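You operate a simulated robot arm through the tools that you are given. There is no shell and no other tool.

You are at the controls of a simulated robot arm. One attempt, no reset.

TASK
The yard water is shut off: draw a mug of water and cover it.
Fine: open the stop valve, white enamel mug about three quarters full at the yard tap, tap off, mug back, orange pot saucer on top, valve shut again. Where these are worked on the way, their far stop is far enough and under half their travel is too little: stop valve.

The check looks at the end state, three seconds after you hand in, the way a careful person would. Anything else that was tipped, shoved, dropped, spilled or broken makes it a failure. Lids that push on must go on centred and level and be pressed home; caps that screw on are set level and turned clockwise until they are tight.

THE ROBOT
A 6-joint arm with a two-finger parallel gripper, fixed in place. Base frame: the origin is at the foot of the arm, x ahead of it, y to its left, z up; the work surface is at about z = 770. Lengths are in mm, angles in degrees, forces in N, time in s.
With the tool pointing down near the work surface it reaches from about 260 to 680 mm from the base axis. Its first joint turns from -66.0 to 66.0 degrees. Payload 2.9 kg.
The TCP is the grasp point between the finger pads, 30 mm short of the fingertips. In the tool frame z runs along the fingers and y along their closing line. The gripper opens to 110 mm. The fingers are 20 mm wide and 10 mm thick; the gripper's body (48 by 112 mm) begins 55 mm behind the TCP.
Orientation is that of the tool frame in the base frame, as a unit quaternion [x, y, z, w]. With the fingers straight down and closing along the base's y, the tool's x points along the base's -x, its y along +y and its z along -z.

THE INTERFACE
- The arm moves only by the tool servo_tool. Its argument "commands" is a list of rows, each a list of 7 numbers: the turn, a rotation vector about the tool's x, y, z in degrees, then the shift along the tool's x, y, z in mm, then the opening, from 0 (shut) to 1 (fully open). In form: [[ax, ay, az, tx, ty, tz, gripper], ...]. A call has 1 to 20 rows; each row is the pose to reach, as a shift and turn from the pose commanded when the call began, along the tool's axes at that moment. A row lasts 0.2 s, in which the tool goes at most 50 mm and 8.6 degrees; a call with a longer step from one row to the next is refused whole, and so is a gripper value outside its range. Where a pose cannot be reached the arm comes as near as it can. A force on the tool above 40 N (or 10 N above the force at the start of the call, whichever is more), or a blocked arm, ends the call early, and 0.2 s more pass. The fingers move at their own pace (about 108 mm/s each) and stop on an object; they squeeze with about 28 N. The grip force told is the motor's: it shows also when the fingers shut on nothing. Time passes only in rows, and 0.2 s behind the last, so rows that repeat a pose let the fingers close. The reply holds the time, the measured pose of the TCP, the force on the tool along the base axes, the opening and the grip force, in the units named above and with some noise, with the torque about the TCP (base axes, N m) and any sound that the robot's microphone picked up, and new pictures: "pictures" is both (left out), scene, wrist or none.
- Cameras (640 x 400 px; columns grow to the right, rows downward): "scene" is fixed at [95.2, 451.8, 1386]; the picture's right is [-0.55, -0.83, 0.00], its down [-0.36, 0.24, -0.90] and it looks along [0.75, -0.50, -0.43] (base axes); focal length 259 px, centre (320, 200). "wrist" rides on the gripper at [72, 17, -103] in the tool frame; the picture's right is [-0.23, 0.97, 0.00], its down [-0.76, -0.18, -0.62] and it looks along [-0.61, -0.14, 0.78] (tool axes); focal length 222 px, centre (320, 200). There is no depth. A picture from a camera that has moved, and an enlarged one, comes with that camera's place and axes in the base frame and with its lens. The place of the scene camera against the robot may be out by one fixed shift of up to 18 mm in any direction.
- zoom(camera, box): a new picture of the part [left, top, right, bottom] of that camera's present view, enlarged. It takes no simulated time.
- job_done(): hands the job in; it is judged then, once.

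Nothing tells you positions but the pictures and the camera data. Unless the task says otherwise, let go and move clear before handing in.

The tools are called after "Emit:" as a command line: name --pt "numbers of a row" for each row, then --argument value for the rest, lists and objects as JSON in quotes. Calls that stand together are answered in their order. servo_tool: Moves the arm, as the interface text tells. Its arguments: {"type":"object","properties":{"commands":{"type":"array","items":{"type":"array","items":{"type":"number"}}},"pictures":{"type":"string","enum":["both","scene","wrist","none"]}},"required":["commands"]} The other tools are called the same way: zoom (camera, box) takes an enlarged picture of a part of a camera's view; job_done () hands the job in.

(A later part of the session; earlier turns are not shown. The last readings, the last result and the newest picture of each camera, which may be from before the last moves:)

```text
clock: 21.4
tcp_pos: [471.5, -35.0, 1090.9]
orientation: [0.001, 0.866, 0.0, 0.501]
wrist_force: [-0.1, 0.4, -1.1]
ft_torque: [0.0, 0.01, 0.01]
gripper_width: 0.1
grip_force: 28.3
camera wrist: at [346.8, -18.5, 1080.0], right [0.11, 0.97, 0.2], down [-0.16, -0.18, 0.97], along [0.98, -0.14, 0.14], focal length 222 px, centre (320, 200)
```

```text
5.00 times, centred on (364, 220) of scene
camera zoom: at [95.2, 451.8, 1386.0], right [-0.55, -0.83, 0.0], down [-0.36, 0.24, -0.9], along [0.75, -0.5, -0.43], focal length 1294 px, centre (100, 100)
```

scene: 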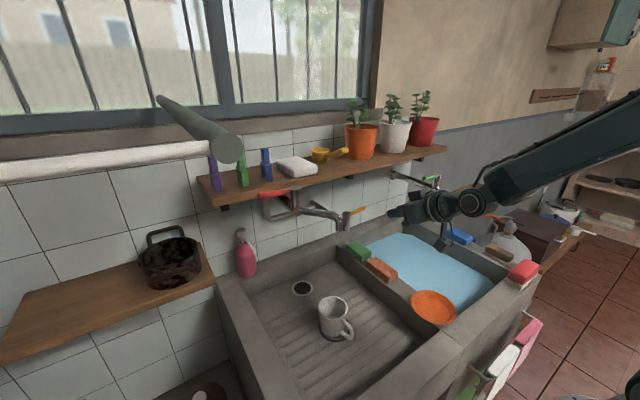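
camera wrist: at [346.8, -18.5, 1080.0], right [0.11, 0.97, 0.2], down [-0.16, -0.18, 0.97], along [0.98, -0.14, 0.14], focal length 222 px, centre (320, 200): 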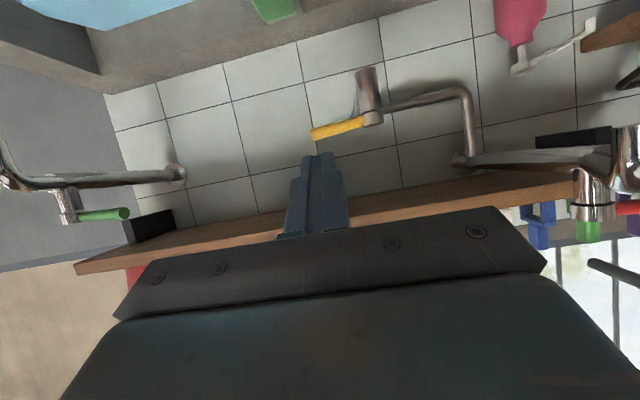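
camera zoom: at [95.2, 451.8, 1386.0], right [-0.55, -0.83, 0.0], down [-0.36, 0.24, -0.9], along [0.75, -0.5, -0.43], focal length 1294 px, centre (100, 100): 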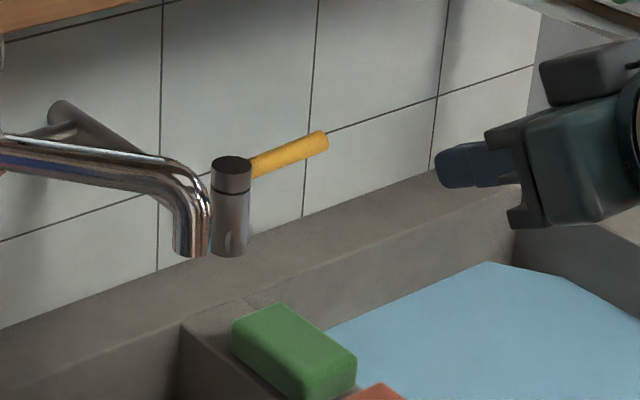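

Refined: lever tip (598, -47, 1043), stem (606, 20, 1040), lever pointing toward -y and the wall well behind at x≈790. I'll bring the closed fingertips just in front of the lever's outer end.

Emit:
servo_tool --pt "0 0 0 -3 -1 30 0" --pt "0 0 0 -6 -2 60 0" --pt "0 0 0 -8.8 -2 91.3 0" --pt "0 0 0 -8.8 -2 91.3 0" --pictures "both"

Emit:
zoom --camera "wrist" --box '[200, 60, 456, 220]'

Emit:
zoom --camera "scene" --box '[300, 180, 428, 260]'

```text
clock: 22.4
tcp_pos: [554.1, -36.4, 1052.2]
orientation: [0.0, 0.866, 0.001, 0.5]
wrist_force: [0.8, 0.2, -0.8]
ft_torque: [0.02, -0.03, 0.04]
gripper_width: 0.0
grip_force: 27.9
camera wrist: at [429.7, -20.1, 1041.4], right [0.11, 0.97, 0.2], down [-0.16, -0.18, 0.97], along [0.98, -0.14, 0.13], focal length 222 px, centre (320, 200)
```

scene: 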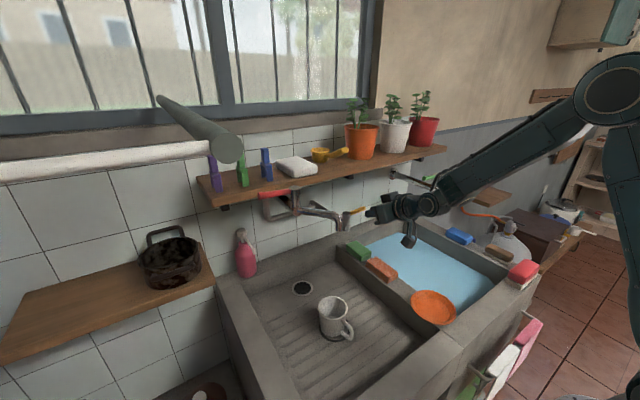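
wrist: 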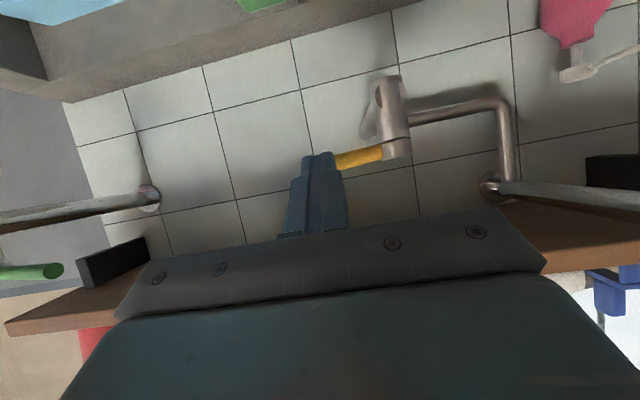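

```text
2.50 times, centred on (328, 140) of wrist
camera zoom: at [429.7, -20.1, 1041.4], right [0.11, 0.97, 0.2], down [-0.16, -0.18, 0.97], along [0.98, -0.14, 0.13], focal length 555 px, centre (300, 350)
```

zoom: 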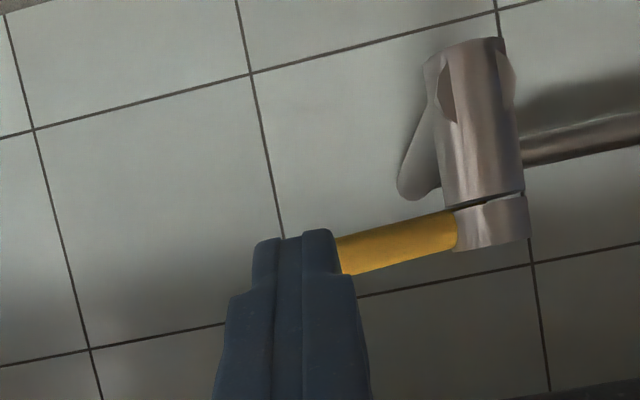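

```text
5.00 times, centred on (364, 220) of scene
camera zoom: at [95.2, 451.8, 1386.0], right [-0.55, -0.83, 0.0], down [-0.36, 0.24, -0.9], along [0.75, -0.5, -0.43], focal length 1294 px, centre (100, 100)
```

zoom: 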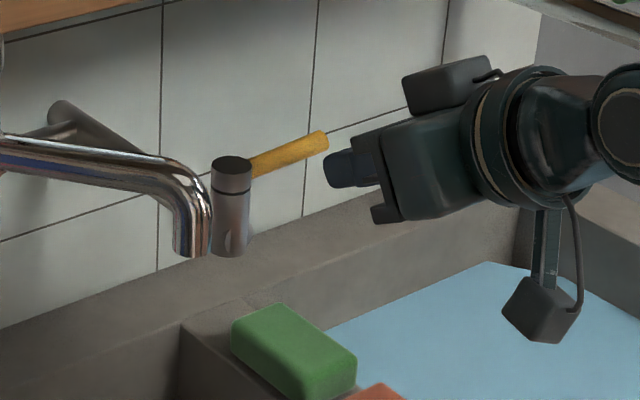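

Fingertips are lined up just in front of the lever end. Pushing gently toward the wall in small steps to test which way it turns.

Emit:
servo_tool --pt "0 0 0 -1.5 0 2.6 0" --pt "0 0 0 -3 0 5.2 0" --pt "0 0 0 -4.5 0 7.8 0" --pt "0 0 0 -6 0 10.4 0" --pictures "none"

```text
clock: 23.4
tcp_pos: [564.9, -35.9, 1050.7]
orientation: [0.001, 0.866, 0.0, 0.5]
wrist_force: [0.1, -0.8, 0.7]
ft_torque: [0.01, 0.0, -0.02]
gripper_width: 0.0
grip_force: 28.2
```

Emit:
servo_tool --pt "0 0 0 -1 0 1.7 0" --pt "0 0 0 -2 0 3.5 0" --pt "0 0 0 -3 0 5.2 0" --pictures "scene"

Emit:
zoom --camera "scene" --box '[300, 180, 428, 260]'

```text
clock: 24.2
tcp_pos: [570.8, -34.9, 1050.9]
orientation: [0.0, 0.866, 0.001, 0.499]
wrist_force: [-0.3, 0.1, 0.0]
ft_torque: [-0.01, -0.03, 0.01]
gripper_width: 0.2
grip_force: 28.2
```

scene: 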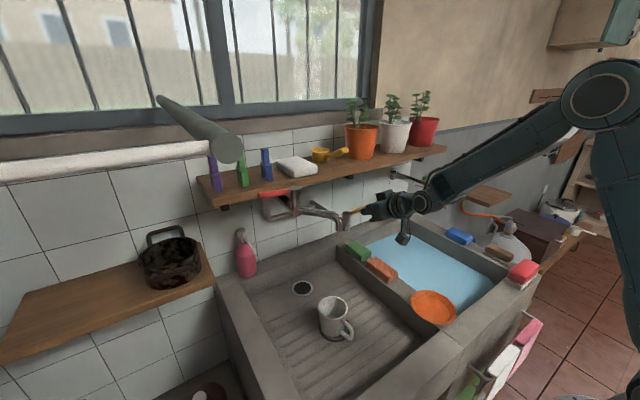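

```text
5.00 times, centred on (364, 220) of scene
camera zoom: at [95.2, 451.8, 1386.0], right [-0.55, -0.83, 0.0], down [-0.36, 0.24, -0.9], along [0.75, -0.5, -0.43], focal length 1294 px, centre (100, 100)
```

zoom: 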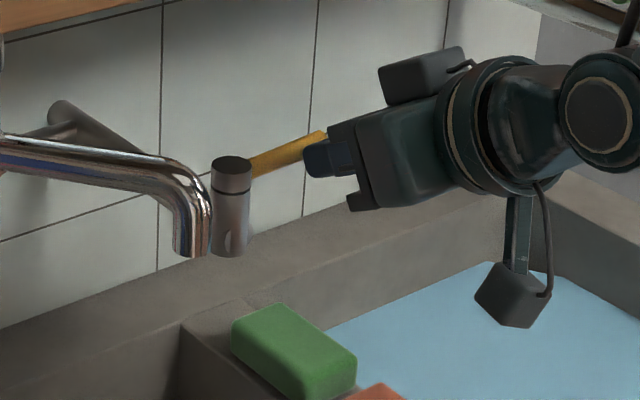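

Emit:
zoom --camera "wrist" --box '[240, 80, 440, 205]'

Emit:
zoom --camera "scene" --box '[336, 190, 400, 230]'

```text
3.20 times, centred on (340, 142) of wrist
camera zoom: at [446.3, -19.4, 1040.8], right [0.11, 0.97, 0.2], down [-0.16, -0.18, 0.97], along [0.98, -0.14, 0.13], focal length 711 px, centre (256, 384)
```

zoom: 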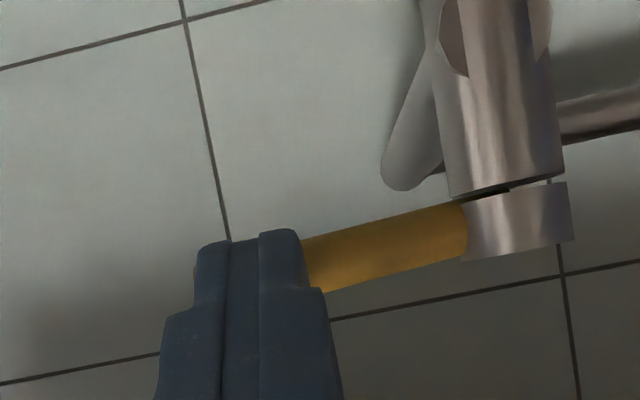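

```text
10.00 times, centred on (368, 210) of scene
camera zoom: at [95.2, 451.8, 1386.0], right [-0.55, -0.83, 0.0], down [-0.36, 0.24, -0.9], along [0.75, -0.5, -0.43], focal length 2589 px, centre (-160, 100)
```

zoom: 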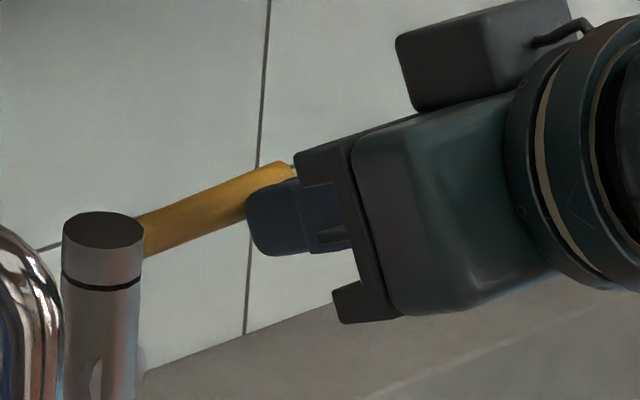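

Emit:
servo_tool --pt "0 0 0 -1.5 0 2.6 0" --pt "0 0 0 -3 0 5.2 0" --pt "0 0 0 -4.5 0 7.8 0" --pictures "wrist"

Emit:
zoom --camera "wrist" --box '[240, 80, 440, 205]'

Emit:
zoom --camera "scene" --box '[336, 190, 400, 230]'

```text
clock: 24.9
tcp_pos: [574.1, -36.2, 1051.4]
orientation: [-0.001, 0.867, 0.001, 0.498]
wrist_force: [-25.6, 1.0, 12.4]
ft_torque: [0.12, -0.15, -0.13]
gripper_width: 0.0
grip_force: 28.0
stopped in row 3: the force on the tool passed its limit at 48 N (the readings are from after the stop); the commanded pose is now the measured one
camera wrist: at [449.4, -19.5, 1041.6], right [0.11, 0.97, 0.2], down [-0.15, -0.18, 0.97], along [0.98, -0.14, 0.13], focal length 222 px, centre (320, 200)
```

wrist: 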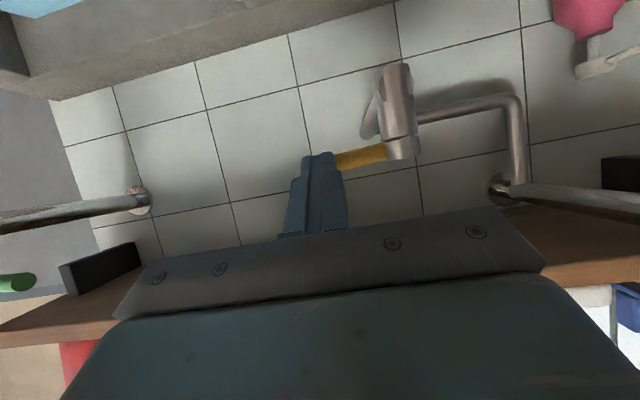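

```text
3.20 times, centred on (340, 142) of wrist
camera zoom: at [449.4, -19.5, 1041.6], right [0.11, 0.97, 0.2], down [-0.15, -0.18, 0.97], along [0.98, -0.14, 0.13], focal length 711 px, centre (256, 384)
```

zoom: 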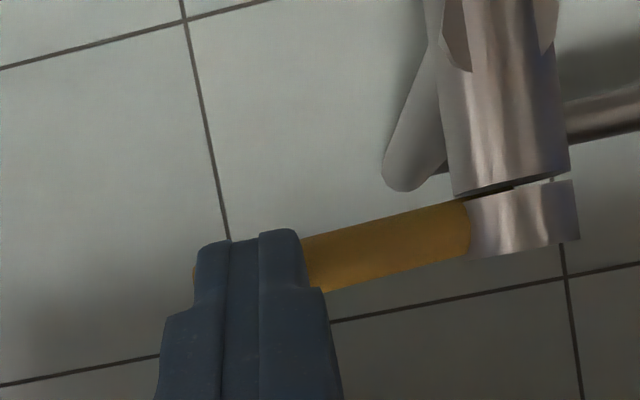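

```text
10.00 times, centred on (368, 210) of scene
camera zoom: at [94.2, 451.9, 1386.1], right [-0.55, -0.83, 0.0], down [-0.36, 0.24, -0.9], along [0.75, -0.5, -0.43], focal length 2589 px, centre (-160, 100)
```

zoom: 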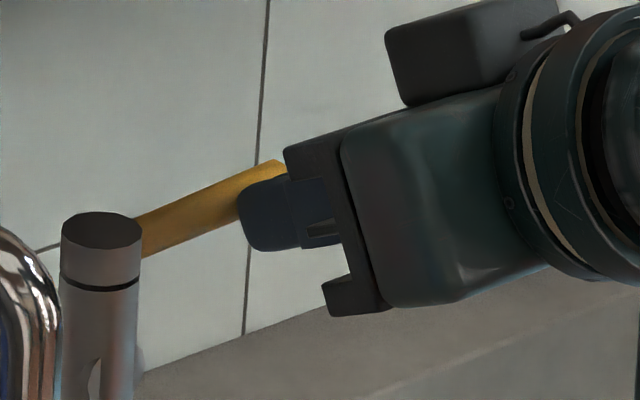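

The lever is hard against a stop toward the wall, so it opens by swinging toward me (-x). I'll back off, tip to 45° and roll the hand 90° so the fingers can straddle the lever, one of them behind it.

Emit:
servo_tool --pt "0 0 0 10 0 -17 0" --pt "0 5 0 15 0 -35 0" --pt "0 10 0 15 0 -50 0" --pt "0 15 0 10 3 -60 0.15" --pt "0 15 0 5 6 -70 0.3" --pt "0 15 0 5 6 -70 0.3" --pictures "none"

Emit:
servo_tool --pt "0 0 -8.5 0 0 0 0.3" --pt "0 0 -17 0 0 0 0.3" --pt "0 0 -25.5 0 0 0 0.3" --pt "0 0 -34 0 0 0 0.3" --pt "0 0 -42.5 0 0 0 0.3" --pt "0 0 -51 0 0 0 0.3" --pt "0 0 -59.5 0 0 0 0.3" --pt "0 0 -68 0 0 0 0.3" --pt "0 0 -76.5 0 0 0 0.3" --pt "0 0 -85 0 0 0 0.3" --pt "0 0 -90 0 0 0 0.3" --pt "0 0 -90 0 0 0 0.3" --pictures "both"

```text
clock: 26.3
tcp_pos: [513.0, -28.3, 1080.9]
orientation: [0.0, 0.925, -0.001, 0.38]
wrist_force: [-0.3, -0.5, -0.5]
ft_torque: [0.05, 0.01, -0.01]
gripper_width: 33.2
grip_force: 0.0
```

```text
clock: 28.9
tcp_pos: [512.3, -30.2, 1082.5]
orientation: [0.655, -0.653, 0.269, -0.269]
wrist_force: [0.2, 0.0, -0.2]
ft_torque: [-0.01, 0.02, -0.02]
gripper_width: 32.8
grip_force: 0.0
camera wrist: at [429.1, -103.1, 1144.3], right [-0.69, 0.22, -0.69], down [-0.31, 0.76, 0.57], along [0.65, 0.61, -0.46], focal length 222 px, centre (320, 200)
```

scene: 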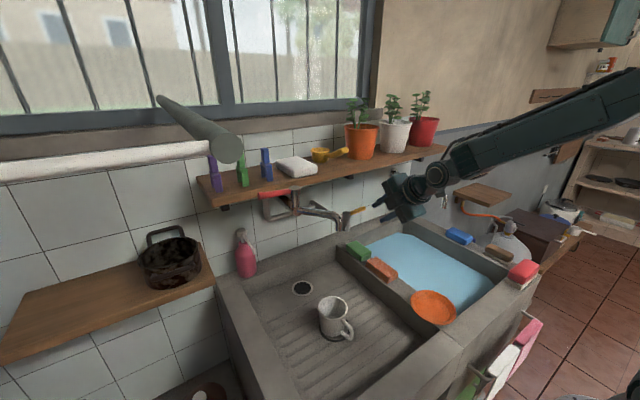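
wrist: 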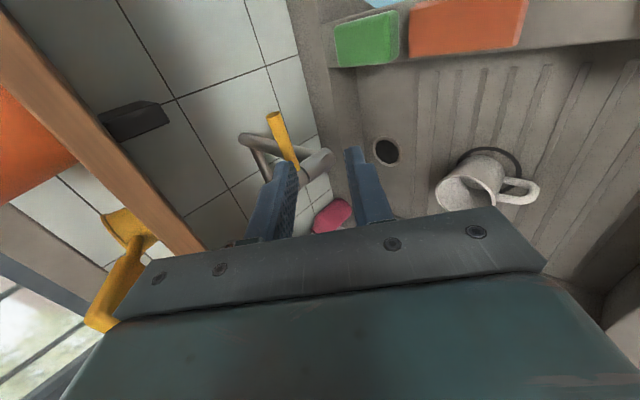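

The lever shows clearly past the fingers and the position matches x≈608. Aligning above-front of it, then advancing along the tool axis so it enters between the fingers.

Emit:
servo_tool --pt "0 0 0 0 -13 7 0.3" --pt "0 0 0 0 -26 14 0.3" --pt "0 0 0 0 -38.3 20 0.3" --pt "0 0 0 0 -38.3 40 0.3" --pt "0 0 0 0 -38.3 40 0.3" --pictures "both"

Emit:
zoom --camera "wrist" --box '[200, 60, 456, 220]'

Emit:
zoom --camera "scene" --box '[320, 170, 448, 250]'

```text
clock: 30.1
tcp_pos: [568.2, -28.9, 1079.1]
orientation: [-0.654, 0.654, -0.269, 0.269]
wrist_force: [0.9, 0.5, 0.3]
ft_torque: [0.0, -0.02, 0.01]
gripper_width: 33.1
grip_force: 0.1
camera wrist: at [484.3, -101.8, 1142.1], right [-0.69, 0.23, -0.69], down [-0.31, 0.76, 0.57], along [0.65, 0.61, -0.46], focal length 222 px, centre (320, 200)
```

scene: 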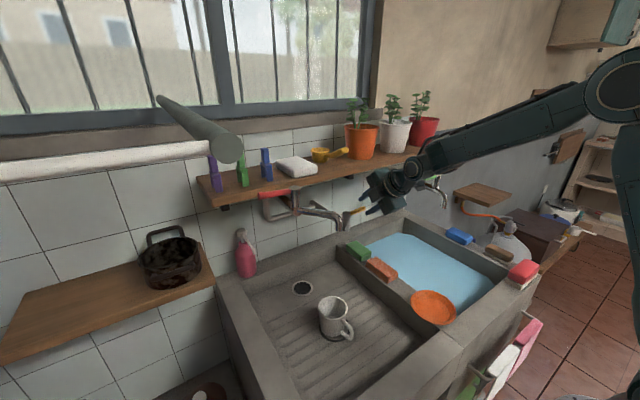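
wrist: 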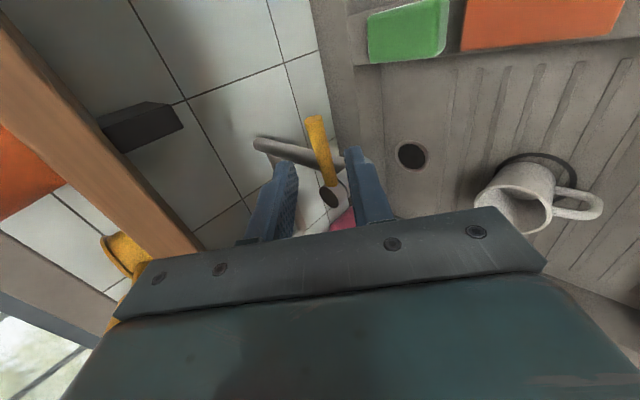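

```text
2.50 times, centred on (328, 140) of wrist
camera zoom: at [484.3, -101.8, 1142.1], right [-0.69, 0.23, -0.69], down [-0.31, 0.76, 0.57], along [0.65, 0.61, -0.46], focal length 555 px, centre (300, 350)
```

zoom: 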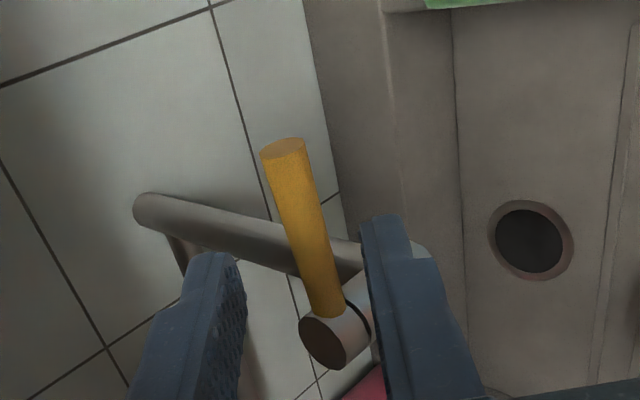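

```text
5.00 times, centred on (384, 210) of scene
camera zoom: at [95.2, 451.8, 1386.0], right [-0.55, -0.83, 0.0], down [-0.36, 0.24, -0.9], along [0.75, -0.5, -0.43], focal length 1294 px, centre (0, 150)
```

zoom: 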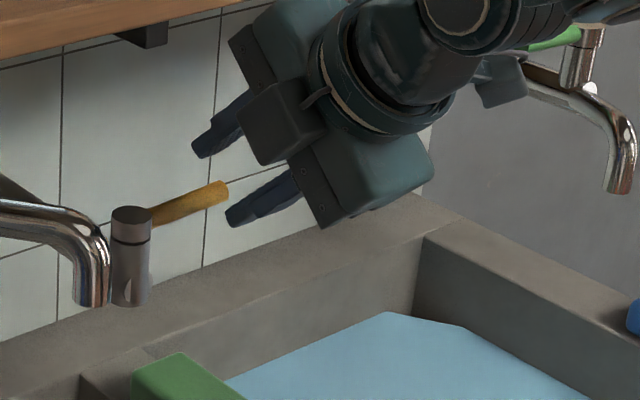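

Emit:
servo_tool --pt "0 0 0 0 -1 10 0.3" --pt "0 0 0 0 -1 20 0.3" --pt "0 0 0 0 -1 30 0.3" --pt "0 0 0 0 -1 38 0.3" --pt "0 0 0 0 -1 38 0.3" --pictures "both"

Emit:
zoom --camera "wrist" --box '[200, 100, 456, 260]'

Emit:
zoom --camera "scene" --box '[320, 170, 448, 250]'

```text
clock: 31.3
tcp_pos: [594.8, -29.9, 1054.0]
orientation: [0.654, -0.654, 0.269, -0.268]
wrist_force: [0.5, -0.8, -0.5]
ft_torque: [-0.01, 0.0, -0.02]
gripper_width: 33.2
grip_force: 0.0
camera wrist: at [511.7, -102.0, 1115.8], right [-0.69, 0.23, -0.69], down [-0.31, 0.76, 0.57], along [0.65, 0.61, -0.46], focal length 222 px, centre (320, 200)
```

scene: 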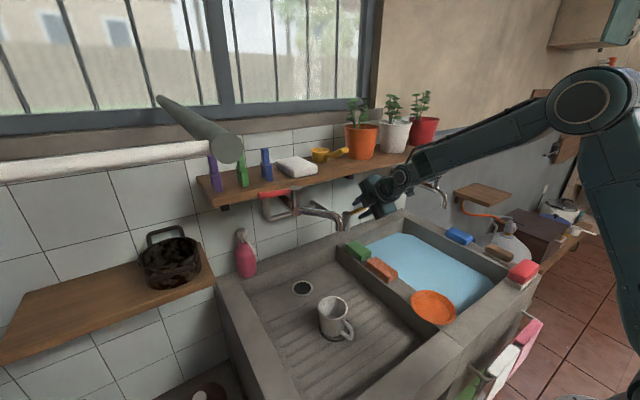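
wrist: 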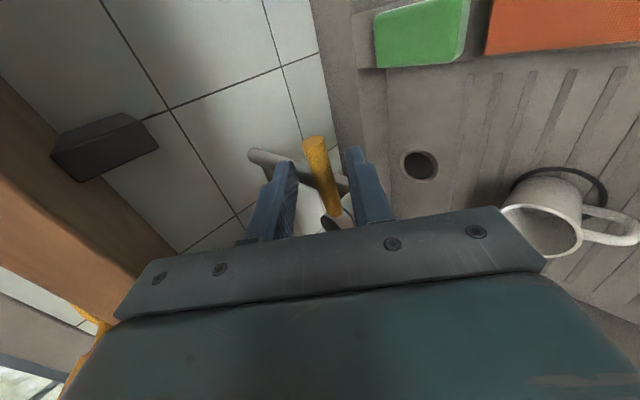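

```text
2.50 times, centred on (328, 180) of wrist
camera zoom: at [511.7, -102.0, 1115.8], right [-0.69, 0.23, -0.69], down [-0.31, 0.76, 0.57], along [0.65, 0.61, -0.46], focal length 555 px, centre (300, 250)
```

zoom: 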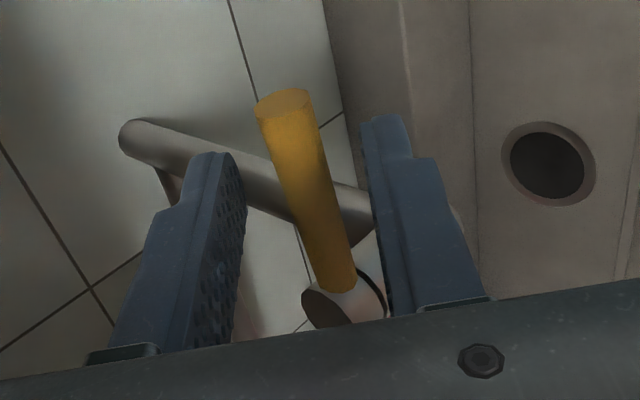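

```text
5.00 times, centred on (384, 210) of scene
camera zoom: at [95.2, 451.8, 1386.0], right [-0.55, -0.83, 0.0], down [-0.36, 0.24, -0.9], along [0.75, -0.5, -0.43], focal length 1294 px, centre (0, 150)
```

zoom: 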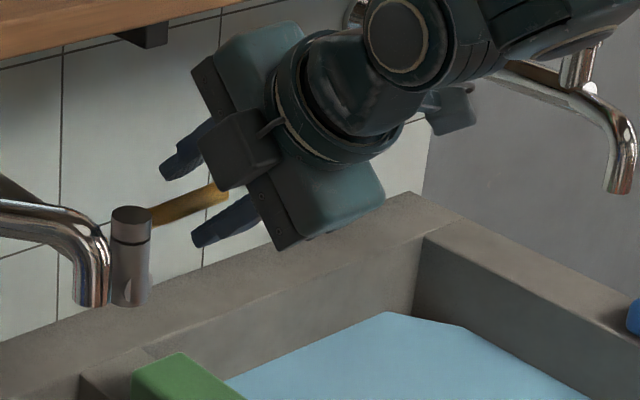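

The lever is straddled. Now pulling toward -x along the lever's arc with the rear finger, watching force.

Emit:
servo_tool --pt "0 0 0 0 5.7 -5.6 0.3" --pt "0 0 0 0 10 -9.8 0.3" --pt "0 0 0 -0.5 14.2 -14.1 0.3" --pt "0 0 0 -1.5 18.5 -18.3 0.3" --pictures "both"

Emit:
zoom --camera "wrist" --box '[200, 100, 456, 260]'

Emit:
zoom --camera "scene" --box '[320, 170, 448, 250]'

```text
clock: 32.3
tcp_pos: [571.1, -28.9, 1054.3]
orientation: [0.654, -0.653, 0.27, -0.27]
wrist_force: [1.2, -0.2, 2.7]
ft_torque: [-0.02, -0.11, -0.06]
gripper_width: 34.3
grip_force: 1.4
camera wrist: at [486.3, -101.7, 1116.7], right [-0.69, 0.23, -0.69], down [-0.31, 0.76, 0.57], along [0.65, 0.61, -0.46], focal length 222 px, centre (320, 200)
```

scene: 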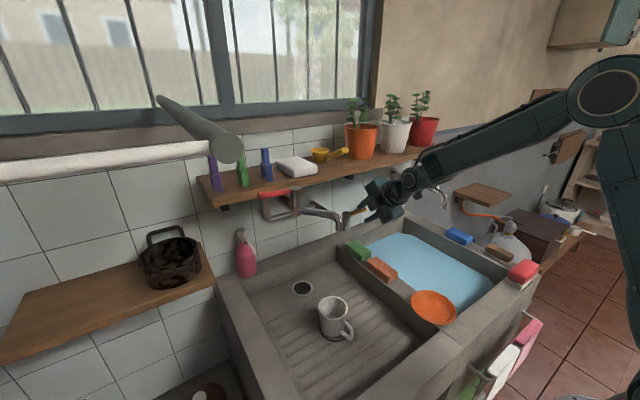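
wrist: 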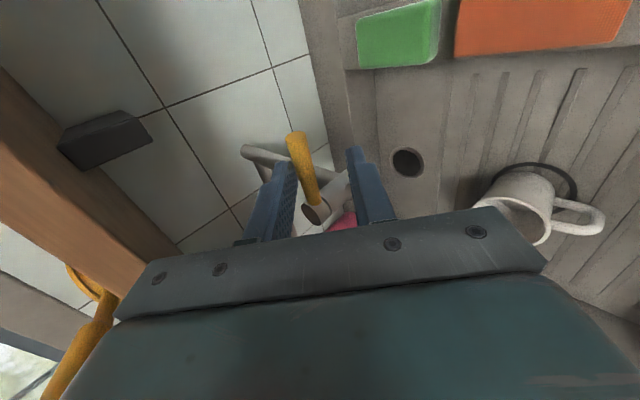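

```text
2.50 times, centred on (328, 180) of wrist
camera zoom: at [486.3, -101.7, 1116.7], right [-0.69, 0.23, -0.69], down [-0.31, 0.76, 0.57], along [0.65, 0.61, -0.46], focal length 555 px, centre (300, 250)
```

zoom: 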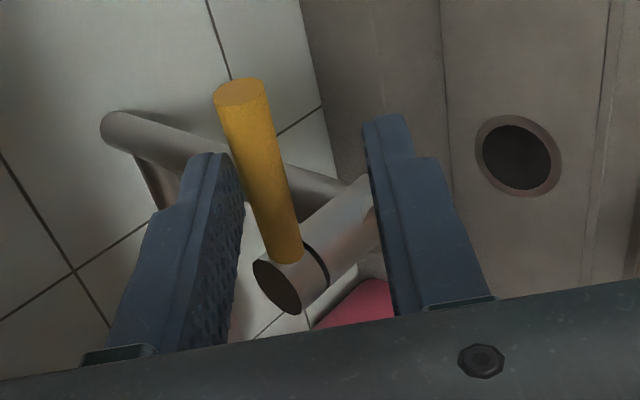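

```text
5.00 times, centred on (384, 210) of scene
camera zoom: at [95.2, 451.8, 1386.0], right [-0.55, -0.83, 0.0], down [-0.36, 0.24, -0.9], along [0.75, -0.5, -0.43], focal length 1294 px, centre (0, 150)
```

zoom: 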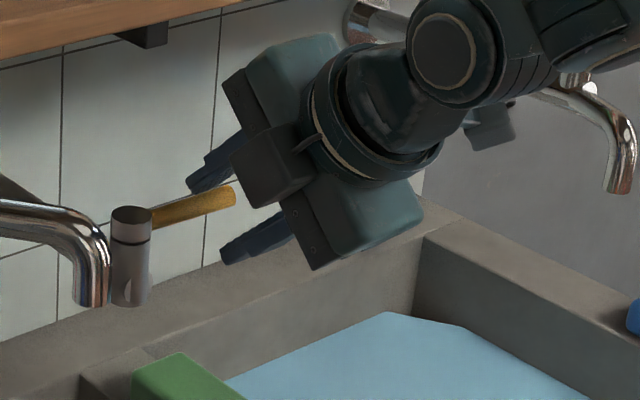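

The lever turns with very little force. Continuing along the arc.

Emit:
servo_tool --pt "0 0 0 -1 4.3 -4.2 0.3" --pt "0 0 0 -2.7 8.2 -8.2 0.3" --pt "0 0 0 -4.5 11.4 -11.2 0.3" --pt "0 0 0 -6.3 13.8 -13.6 0.3" --pt "0 0 0 -11.2 18.8 -18.6 0.3" --pictures "both"

Emit:
zoom --camera "wrist" --box '[200, 100, 456, 260]'

Emit:
zoom --camera "scene" --box '[320, 170, 448, 250]'

```text
clock: 33.5
tcp_pos: [543.2, -16.0, 1054.9]
orientation: [0.654, -0.654, 0.269, -0.268]
wrist_force: [0.3, 0.0, -0.1]
ft_torque: [-0.01, 0.02, 0.04]
gripper_width: 33.1
grip_force: 0.1
camera wrist: at [459.3, -89.9, 1116.1], right [-0.69, 0.23, -0.69], down [-0.31, 0.76, 0.57], along [0.65, 0.61, -0.46], focal length 222 px, centre (320, 200)
```

scene: 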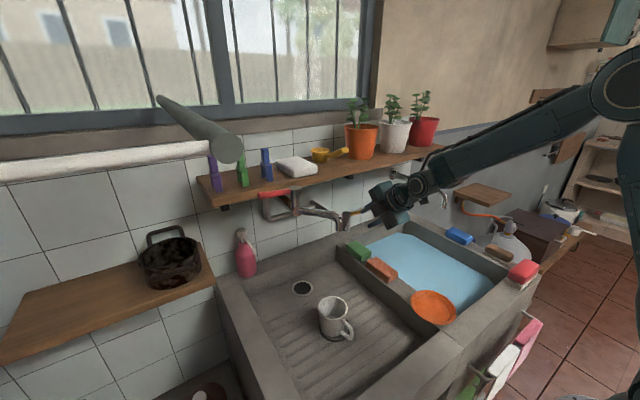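
wrist: 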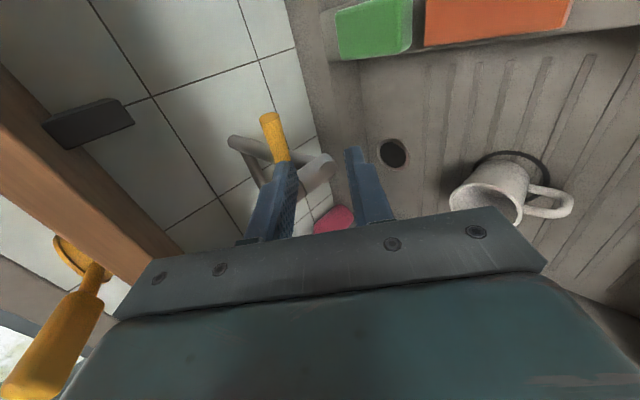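

```text
2.50 times, centred on (328, 180) of wrist
camera zoom: at [459.3, -89.9, 1116.1], right [-0.69, 0.23, -0.69], down [-0.31, 0.76, 0.57], along [0.65, 0.61, -0.46], focal length 555 px, centre (300, 250)
```

zoom: 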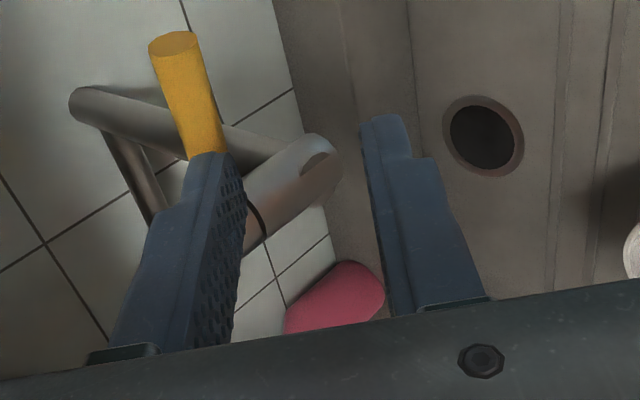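

```text
5.00 times, centred on (384, 210) of scene
camera zoom: at [95.2, 451.8, 1386.0], right [-0.55, -0.83, 0.0], down [-0.36, 0.24, -0.9], along [0.75, -0.5, -0.43], focal length 1294 px, centre (0, 150)
```

zoom: 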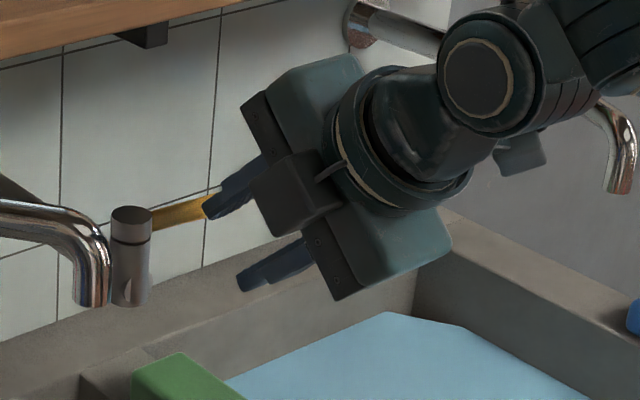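

The rear finger had only about 2 mm of overlap and slipped over the lever (it turned only ~8°). I'll lift back, realign and go in much deeper, then narrow the gap before pulling.

Emit:
servo_tool --pt "0 0 0 0 -16.9 -17.1 0.3" --pt "0 0 0 7 -25 -10 0.3" --pt "0 0 0 14 -30.4 -3.7 0.3" --pt "0 0 0 14 -30.4 12 0.3" --pt "0 0 0 14 -30.4 29 0.3" --pt "0 0 0 14 -30.4 46 0.3" --pt "0 0 0 14 -30.4 46 0.3" --pictures "both"

Emit:
zoom --camera "wrist" --box '[200, 100, 456, 260]'

Emit:
zoom --camera "scene" --box '[320, 170, 448, 250]'

```text
clock: 35.1
tcp_pos: [597.4, -29.9, 1044.8]
orientation: [0.654, -0.654, 0.27, -0.269]
wrist_force: [-0.1, 0.5, 0.6]
ft_torque: [0.02, 0.01, 0.02]
gripper_width: 33.0
grip_force: 0.1
camera wrist: at [513.4, -104.2, 1106.0], right [-0.69, 0.23, -0.69], down [-0.31, 0.76, 0.57], along [0.65, 0.61, -0.46], focal length 222 px, centre (320, 200)
```

scene: 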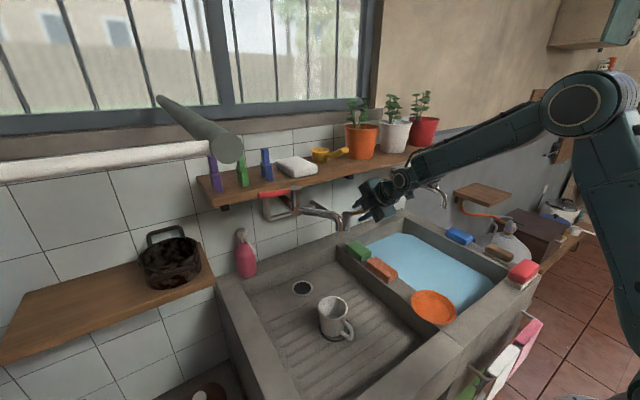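
wrist: 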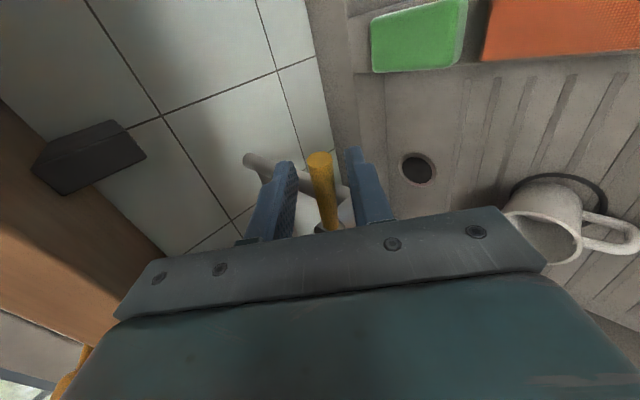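

```text
2.50 times, centred on (328, 180) of wrist
camera zoom: at [513.4, -104.2, 1106.0], right [-0.69, 0.23, -0.69], down [-0.31, 0.76, 0.57], along [0.65, 0.61, -0.46], focal length 555 px, centre (300, 250)
```

zoom: 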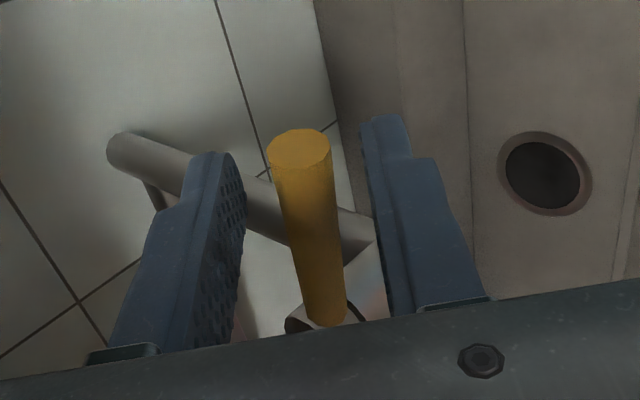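

```text
5.00 times, centred on (384, 210) of scene
camera zoom: at [95.2, 451.8, 1386.0], right [-0.55, -0.83, 0.0], down [-0.36, 0.24, -0.9], along [0.75, -0.5, -0.43], focal length 1294 px, centre (0, 150)
```

zoom: 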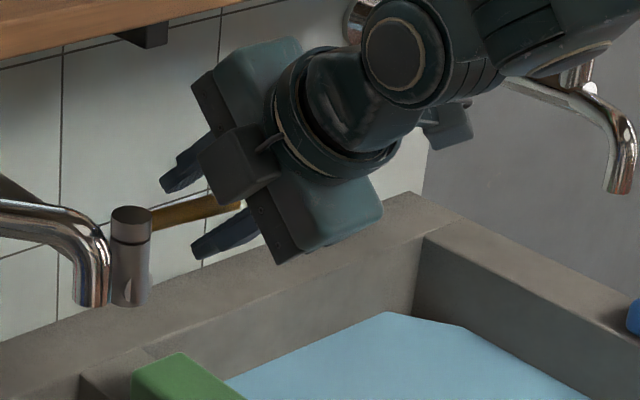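

Emit:
servo_tool --pt "0 0 0 0 0 0 0.25" --pt "0 0 0 0 4.3 -4.2 0.25" --pt "0 0 0 -1 7.8 -7.7 0.25" --pt "0 0 0 -2.4 11.5 -11.3 0.25" --pt "0 0 0 -4.2 14.3 -14.1 0.27" --pt "0 0 0 -6.5 17 -16.8 0.28" --pictures "both"

Emit:
zoom --camera "wrist" --box '[200, 100, 456, 260]'

Emit:
zoom --camera "scene" --box '[320, 170, 448, 250]'

```text
clock: 36.5
tcp_pos: [572.6, -24.1, 1043.2]
orientation: [0.654, -0.654, 0.27, -0.269]
wrist_force: [1.2, -1.5, 2.3]
ft_torque: [0.02, 0.0, -0.05]
gripper_width: 31.7
grip_force: 1.3
camera wrist: at [488.9, -97.3, 1105.3], right [-0.69, 0.23, -0.69], down [-0.31, 0.76, 0.57], along [0.65, 0.61, -0.46], focal length 222 px, centre (320, 200)
```

scene: 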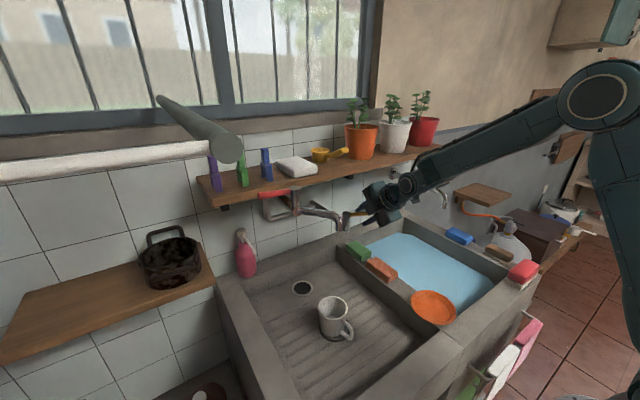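
wrist: 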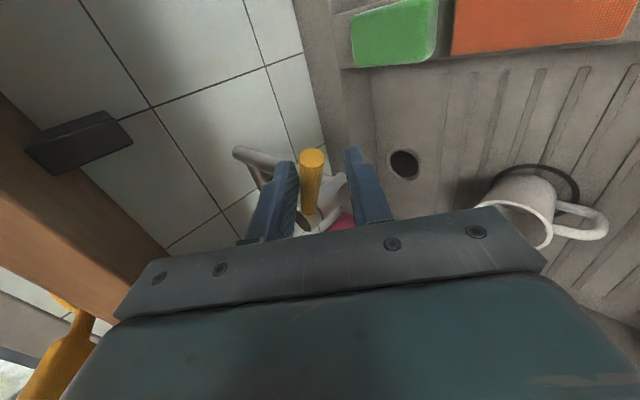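

```text
2.50 times, centred on (328, 180) of wrist
camera zoom: at [488.9, -97.3, 1105.3], right [-0.69, 0.23, -0.69], down [-0.31, 0.76, 0.57], along [0.65, 0.61, -0.46], focal length 555 px, centre (300, 250)
```

zoom: 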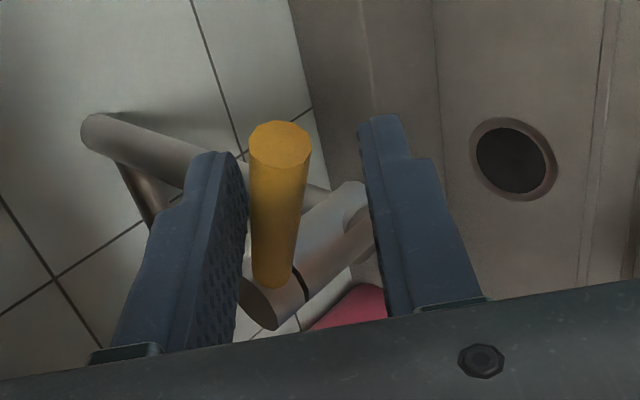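

```text
5.00 times, centred on (384, 210) of scene
camera zoom: at [95.2, 451.8, 1386.1], right [-0.55, -0.83, 0.0], down [-0.36, 0.24, -0.9], along [0.75, -0.5, -0.43], focal length 1294 px, centre (0, 150)
```

zoom: 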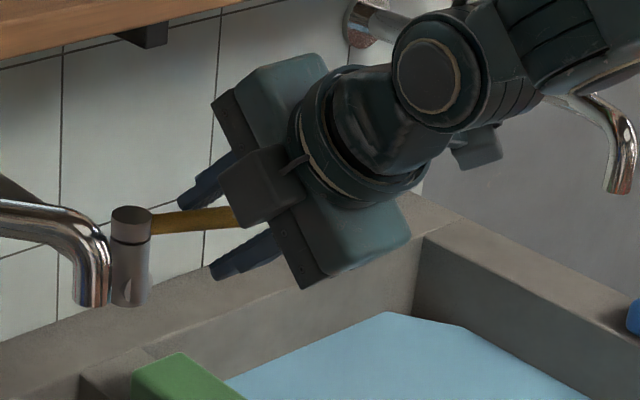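

It's turning (about 22° now). Continuing the arc.

Emit:
servo_tool --pt "0 0 0 -1.8 2.8 -2.8 0.29" --pt "0 0 0 -3.7 5.2 -5.1 0.3" --pt "0 0 0 -6 7.6 -7.5 0.31" --pt "0 0 0 -8.6 9.8 -9.7 0.32" --pt "0 0 0 -11.5 11.9 -11.8 0.33" --pictures "both"

Emit:
zoom --camera "wrist" --box '[200, 100, 456, 260]'

Emit:
zoom --camera "scene" --box '[320, 170, 448, 250]'

```text
clock: 37.7
tcp_pos: [555.9, -12.9, 1041.3]
orientation: [-0.654, 0.654, -0.269, 0.269]
wrist_force: [1.4, -1.6, 1.5]
ft_torque: [-0.02, -0.01, -0.1]
gripper_width: 37.1
grip_force: 1.1
camera wrist: at [472.5, -86.3, 1104.0], right [-0.69, 0.23, -0.69], down [-0.31, 0.76, 0.57], along [0.65, 0.61, -0.46], focal length 222 px, centre (320, 200)
```

scene: 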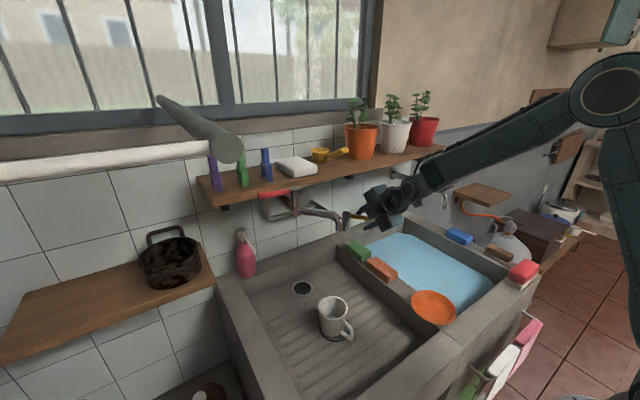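
wrist: 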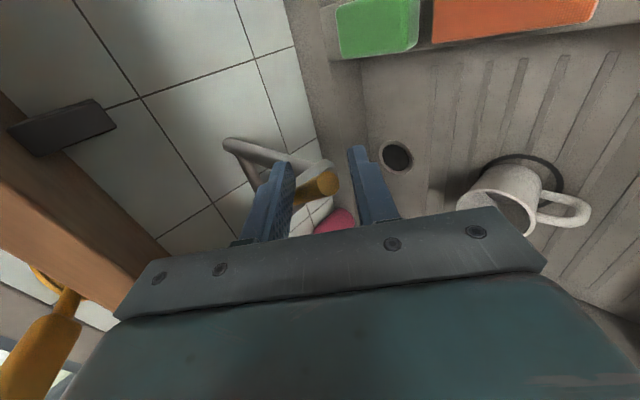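

```text
2.50 times, centred on (328, 180) of wrist
camera zoom: at [472.5, -86.3, 1104.0], right [-0.69, 0.23, -0.69], down [-0.31, 0.76, 0.57], along [0.65, 0.61, -0.46], focal length 555 px, centre (300, 250)
```

zoom: 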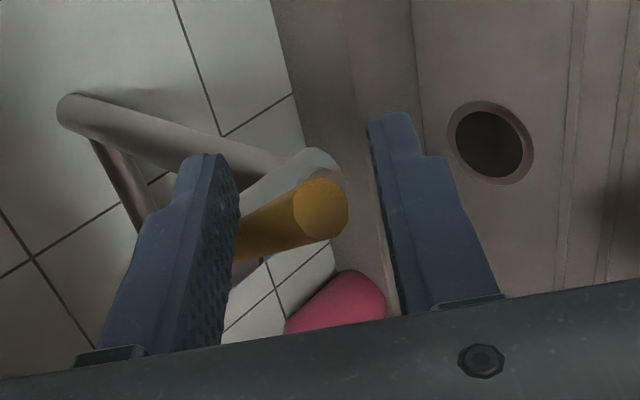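

```text
5.00 times, centred on (384, 210) of scene
camera zoom: at [95.2, 451.8, 1386.1], right [-0.55, -0.83, 0.0], down [-0.36, 0.24, -0.9], along [0.75, -0.5, -0.43], focal length 1294 px, centre (0, 150)
```

zoom: 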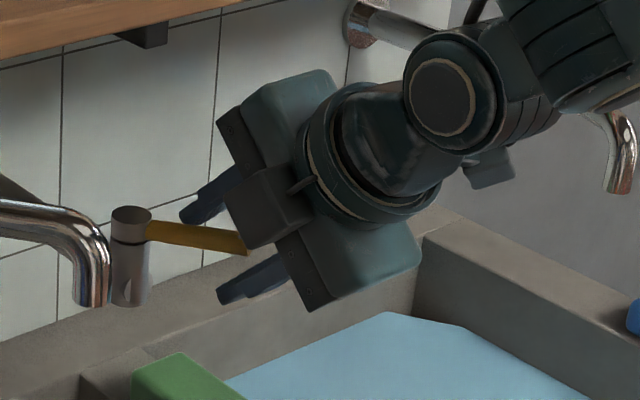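

The lever is around 50° now. For the rest I'll withdraw, close the fingers and push the lever toward +y from its far side until the stop.

Emit:
servo_tool --pt "0 0 0 0 0 -20 0.33" --pt "0 0 0 0 0 -45 0.33" --pt "0 0 0 10 -5 -60 0.2" --pt "0 0 0 35 -12 -57 0" --pt "0 0 0 52 -15.7 -53 0" --pt "0 0 0 52 -16 -25 0" --pt "0 0 0 52 -16.1 8 0" --pt "0 0 0 52 -16.1 8 0" --pictures "both"

Emit:
zoom --camera "wrist" --box '[200, 80, 456, 240]'

Emit:
zoom --camera "scene" --box '[320, 170, 448, 250]'

```text
clock: 39.5
tcp_pos: [574.9, -65.6, 1049.0]
orientation: [0.654, -0.654, 0.27, -0.268]
wrist_force: [0.3, -0.5, 0.0]
ft_torque: [-0.04, 0.01, 0.0]
gripper_width: 0.0
grip_force: 28.2
camera wrist: at [491.1, -138.6, 1111.6], right [-0.69, 0.23, -0.69], down [-0.31, 0.76, 0.57], along [0.65, 0.61, -0.46], focal length 222 px, centre (320, 200)
```

scene: 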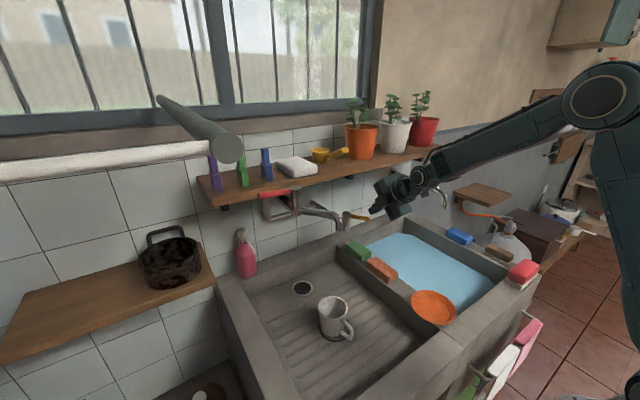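
wrist: 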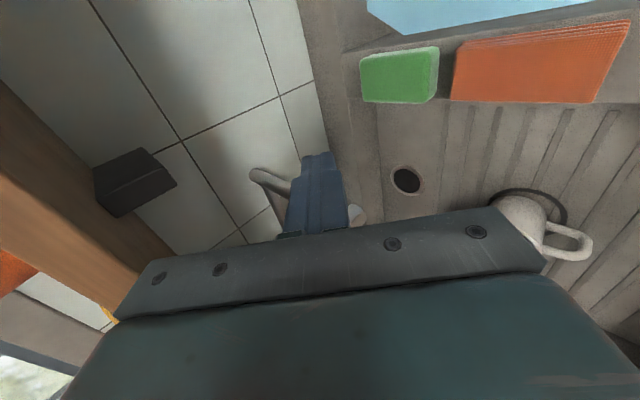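

```text
2.50 times, centred on (328, 160) of wrist
camera zoom: at [491.1, -138.6, 1111.6], right [-0.69, 0.23, -0.69], down [-0.31, 0.76, 0.57], along [0.65, 0.61, -0.46], focal length 555 px, centre (300, 300)
```

zoom: 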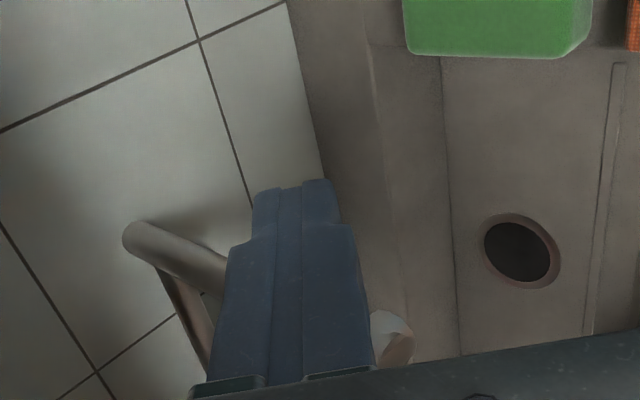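

```text
5.00 times, centred on (384, 210) of scene
camera zoom: at [95.2, 451.8, 1386.0], right [-0.55, -0.83, 0.0], down [-0.36, 0.24, -0.9], along [0.75, -0.5, -0.43], focal length 1294 px, centre (0, 150)
```

zoom: 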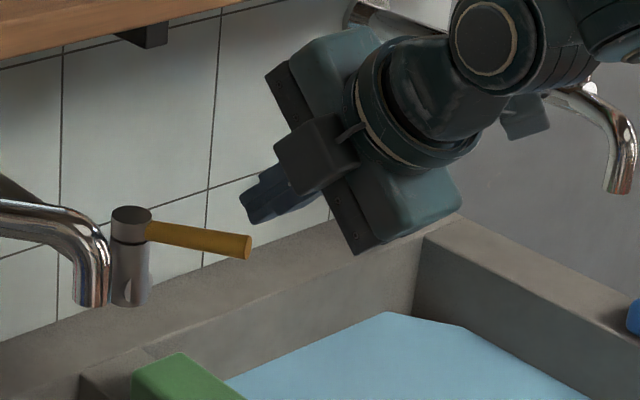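

Emit:
servo_tool --pt "0 0 0 -18 2.5 -2.5 0" --pt "0 0 0 -35 5 -4.9 0" --pt "0 0 0 -45 7.1 -7 0" --pt "0 0 0 -52 10.5 -10.4 0" --pt "0 0 0 -58 13.5 -13.4 0" --pt "0 0 0 -64 16.5 -16.3 0" --pt "0 0 0 -69 19.2 -19 0" --pictures "both"

Emit:
zoom --camera "wrist" --box '[200, 80, 456, 240]'

Emit:
zoom --camera "scene" --box '[320, 170, 448, 250]'

```text
clock: 41.1
tcp_pos: [546.0, 2.6, 1046.7]
orientation: [-0.654, 0.655, -0.27, 0.267]
wrist_force: [2.6, -4.7, -1.0]
ft_torque: [-0.06, -0.02, 0.0]
gripper_width: 0.0
grip_force: 27.7
camera wrist: at [462.9, -70.2, 1110.2], right [-0.69, 0.23, -0.69], down [-0.31, 0.76, 0.57], along [0.65, 0.6, -0.46], focal length 222 px, centre (320, 200)
```

scene: 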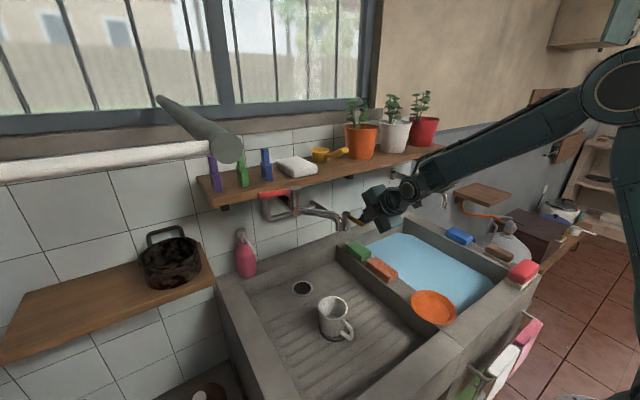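
wrist: 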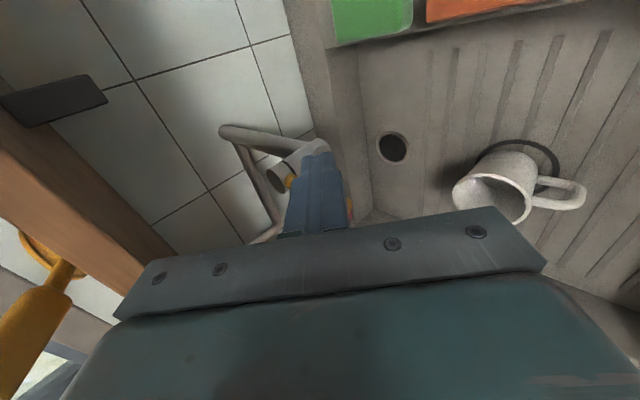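

```text
2.50 times, centred on (328, 160) of wrist
camera zoom: at [462.9, -70.2, 1110.2], right [-0.69, 0.23, -0.69], down [-0.31, 0.76, 0.57], along [0.65, 0.6, -0.46], focal length 555 px, centre (300, 300)
```

zoom: 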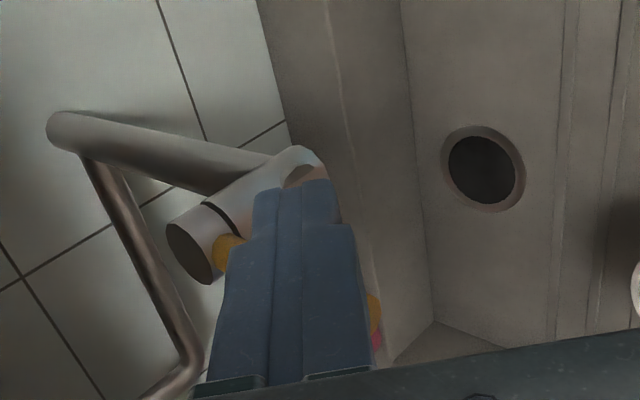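

```text
5.00 times, centred on (384, 210) of scene
camera zoom: at [95.3, 451.7, 1386.1], right [-0.55, -0.83, 0.0], down [-0.36, 0.24, -0.9], along [0.75, -0.5, -0.43], focal length 1294 px, centre (0, 150)
```

zoom: 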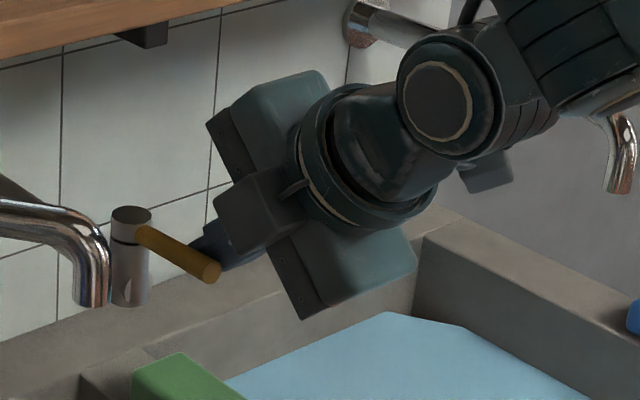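

Lever is nearly pointing straight out. Nudging further in +y to find the stop.

Emit:
servo_tool --pt "0 0 0 -3 0 0 0" --pt "0 0 0 -6 0 0 0" --pt "0 0 0 -8 0 0 0" --pictures "none"

```text
clock: 41.9
tcp_pos: [546.9, 4.1, 1048.9]
orientation: [-0.65, 0.658, -0.274, 0.265]
wrist_force: [-5.1, -33.0, 3.3]
ft_torque: [-0.22, 0.08, 0.26]
gripper_width: 0.0
grip_force: 28.0
```

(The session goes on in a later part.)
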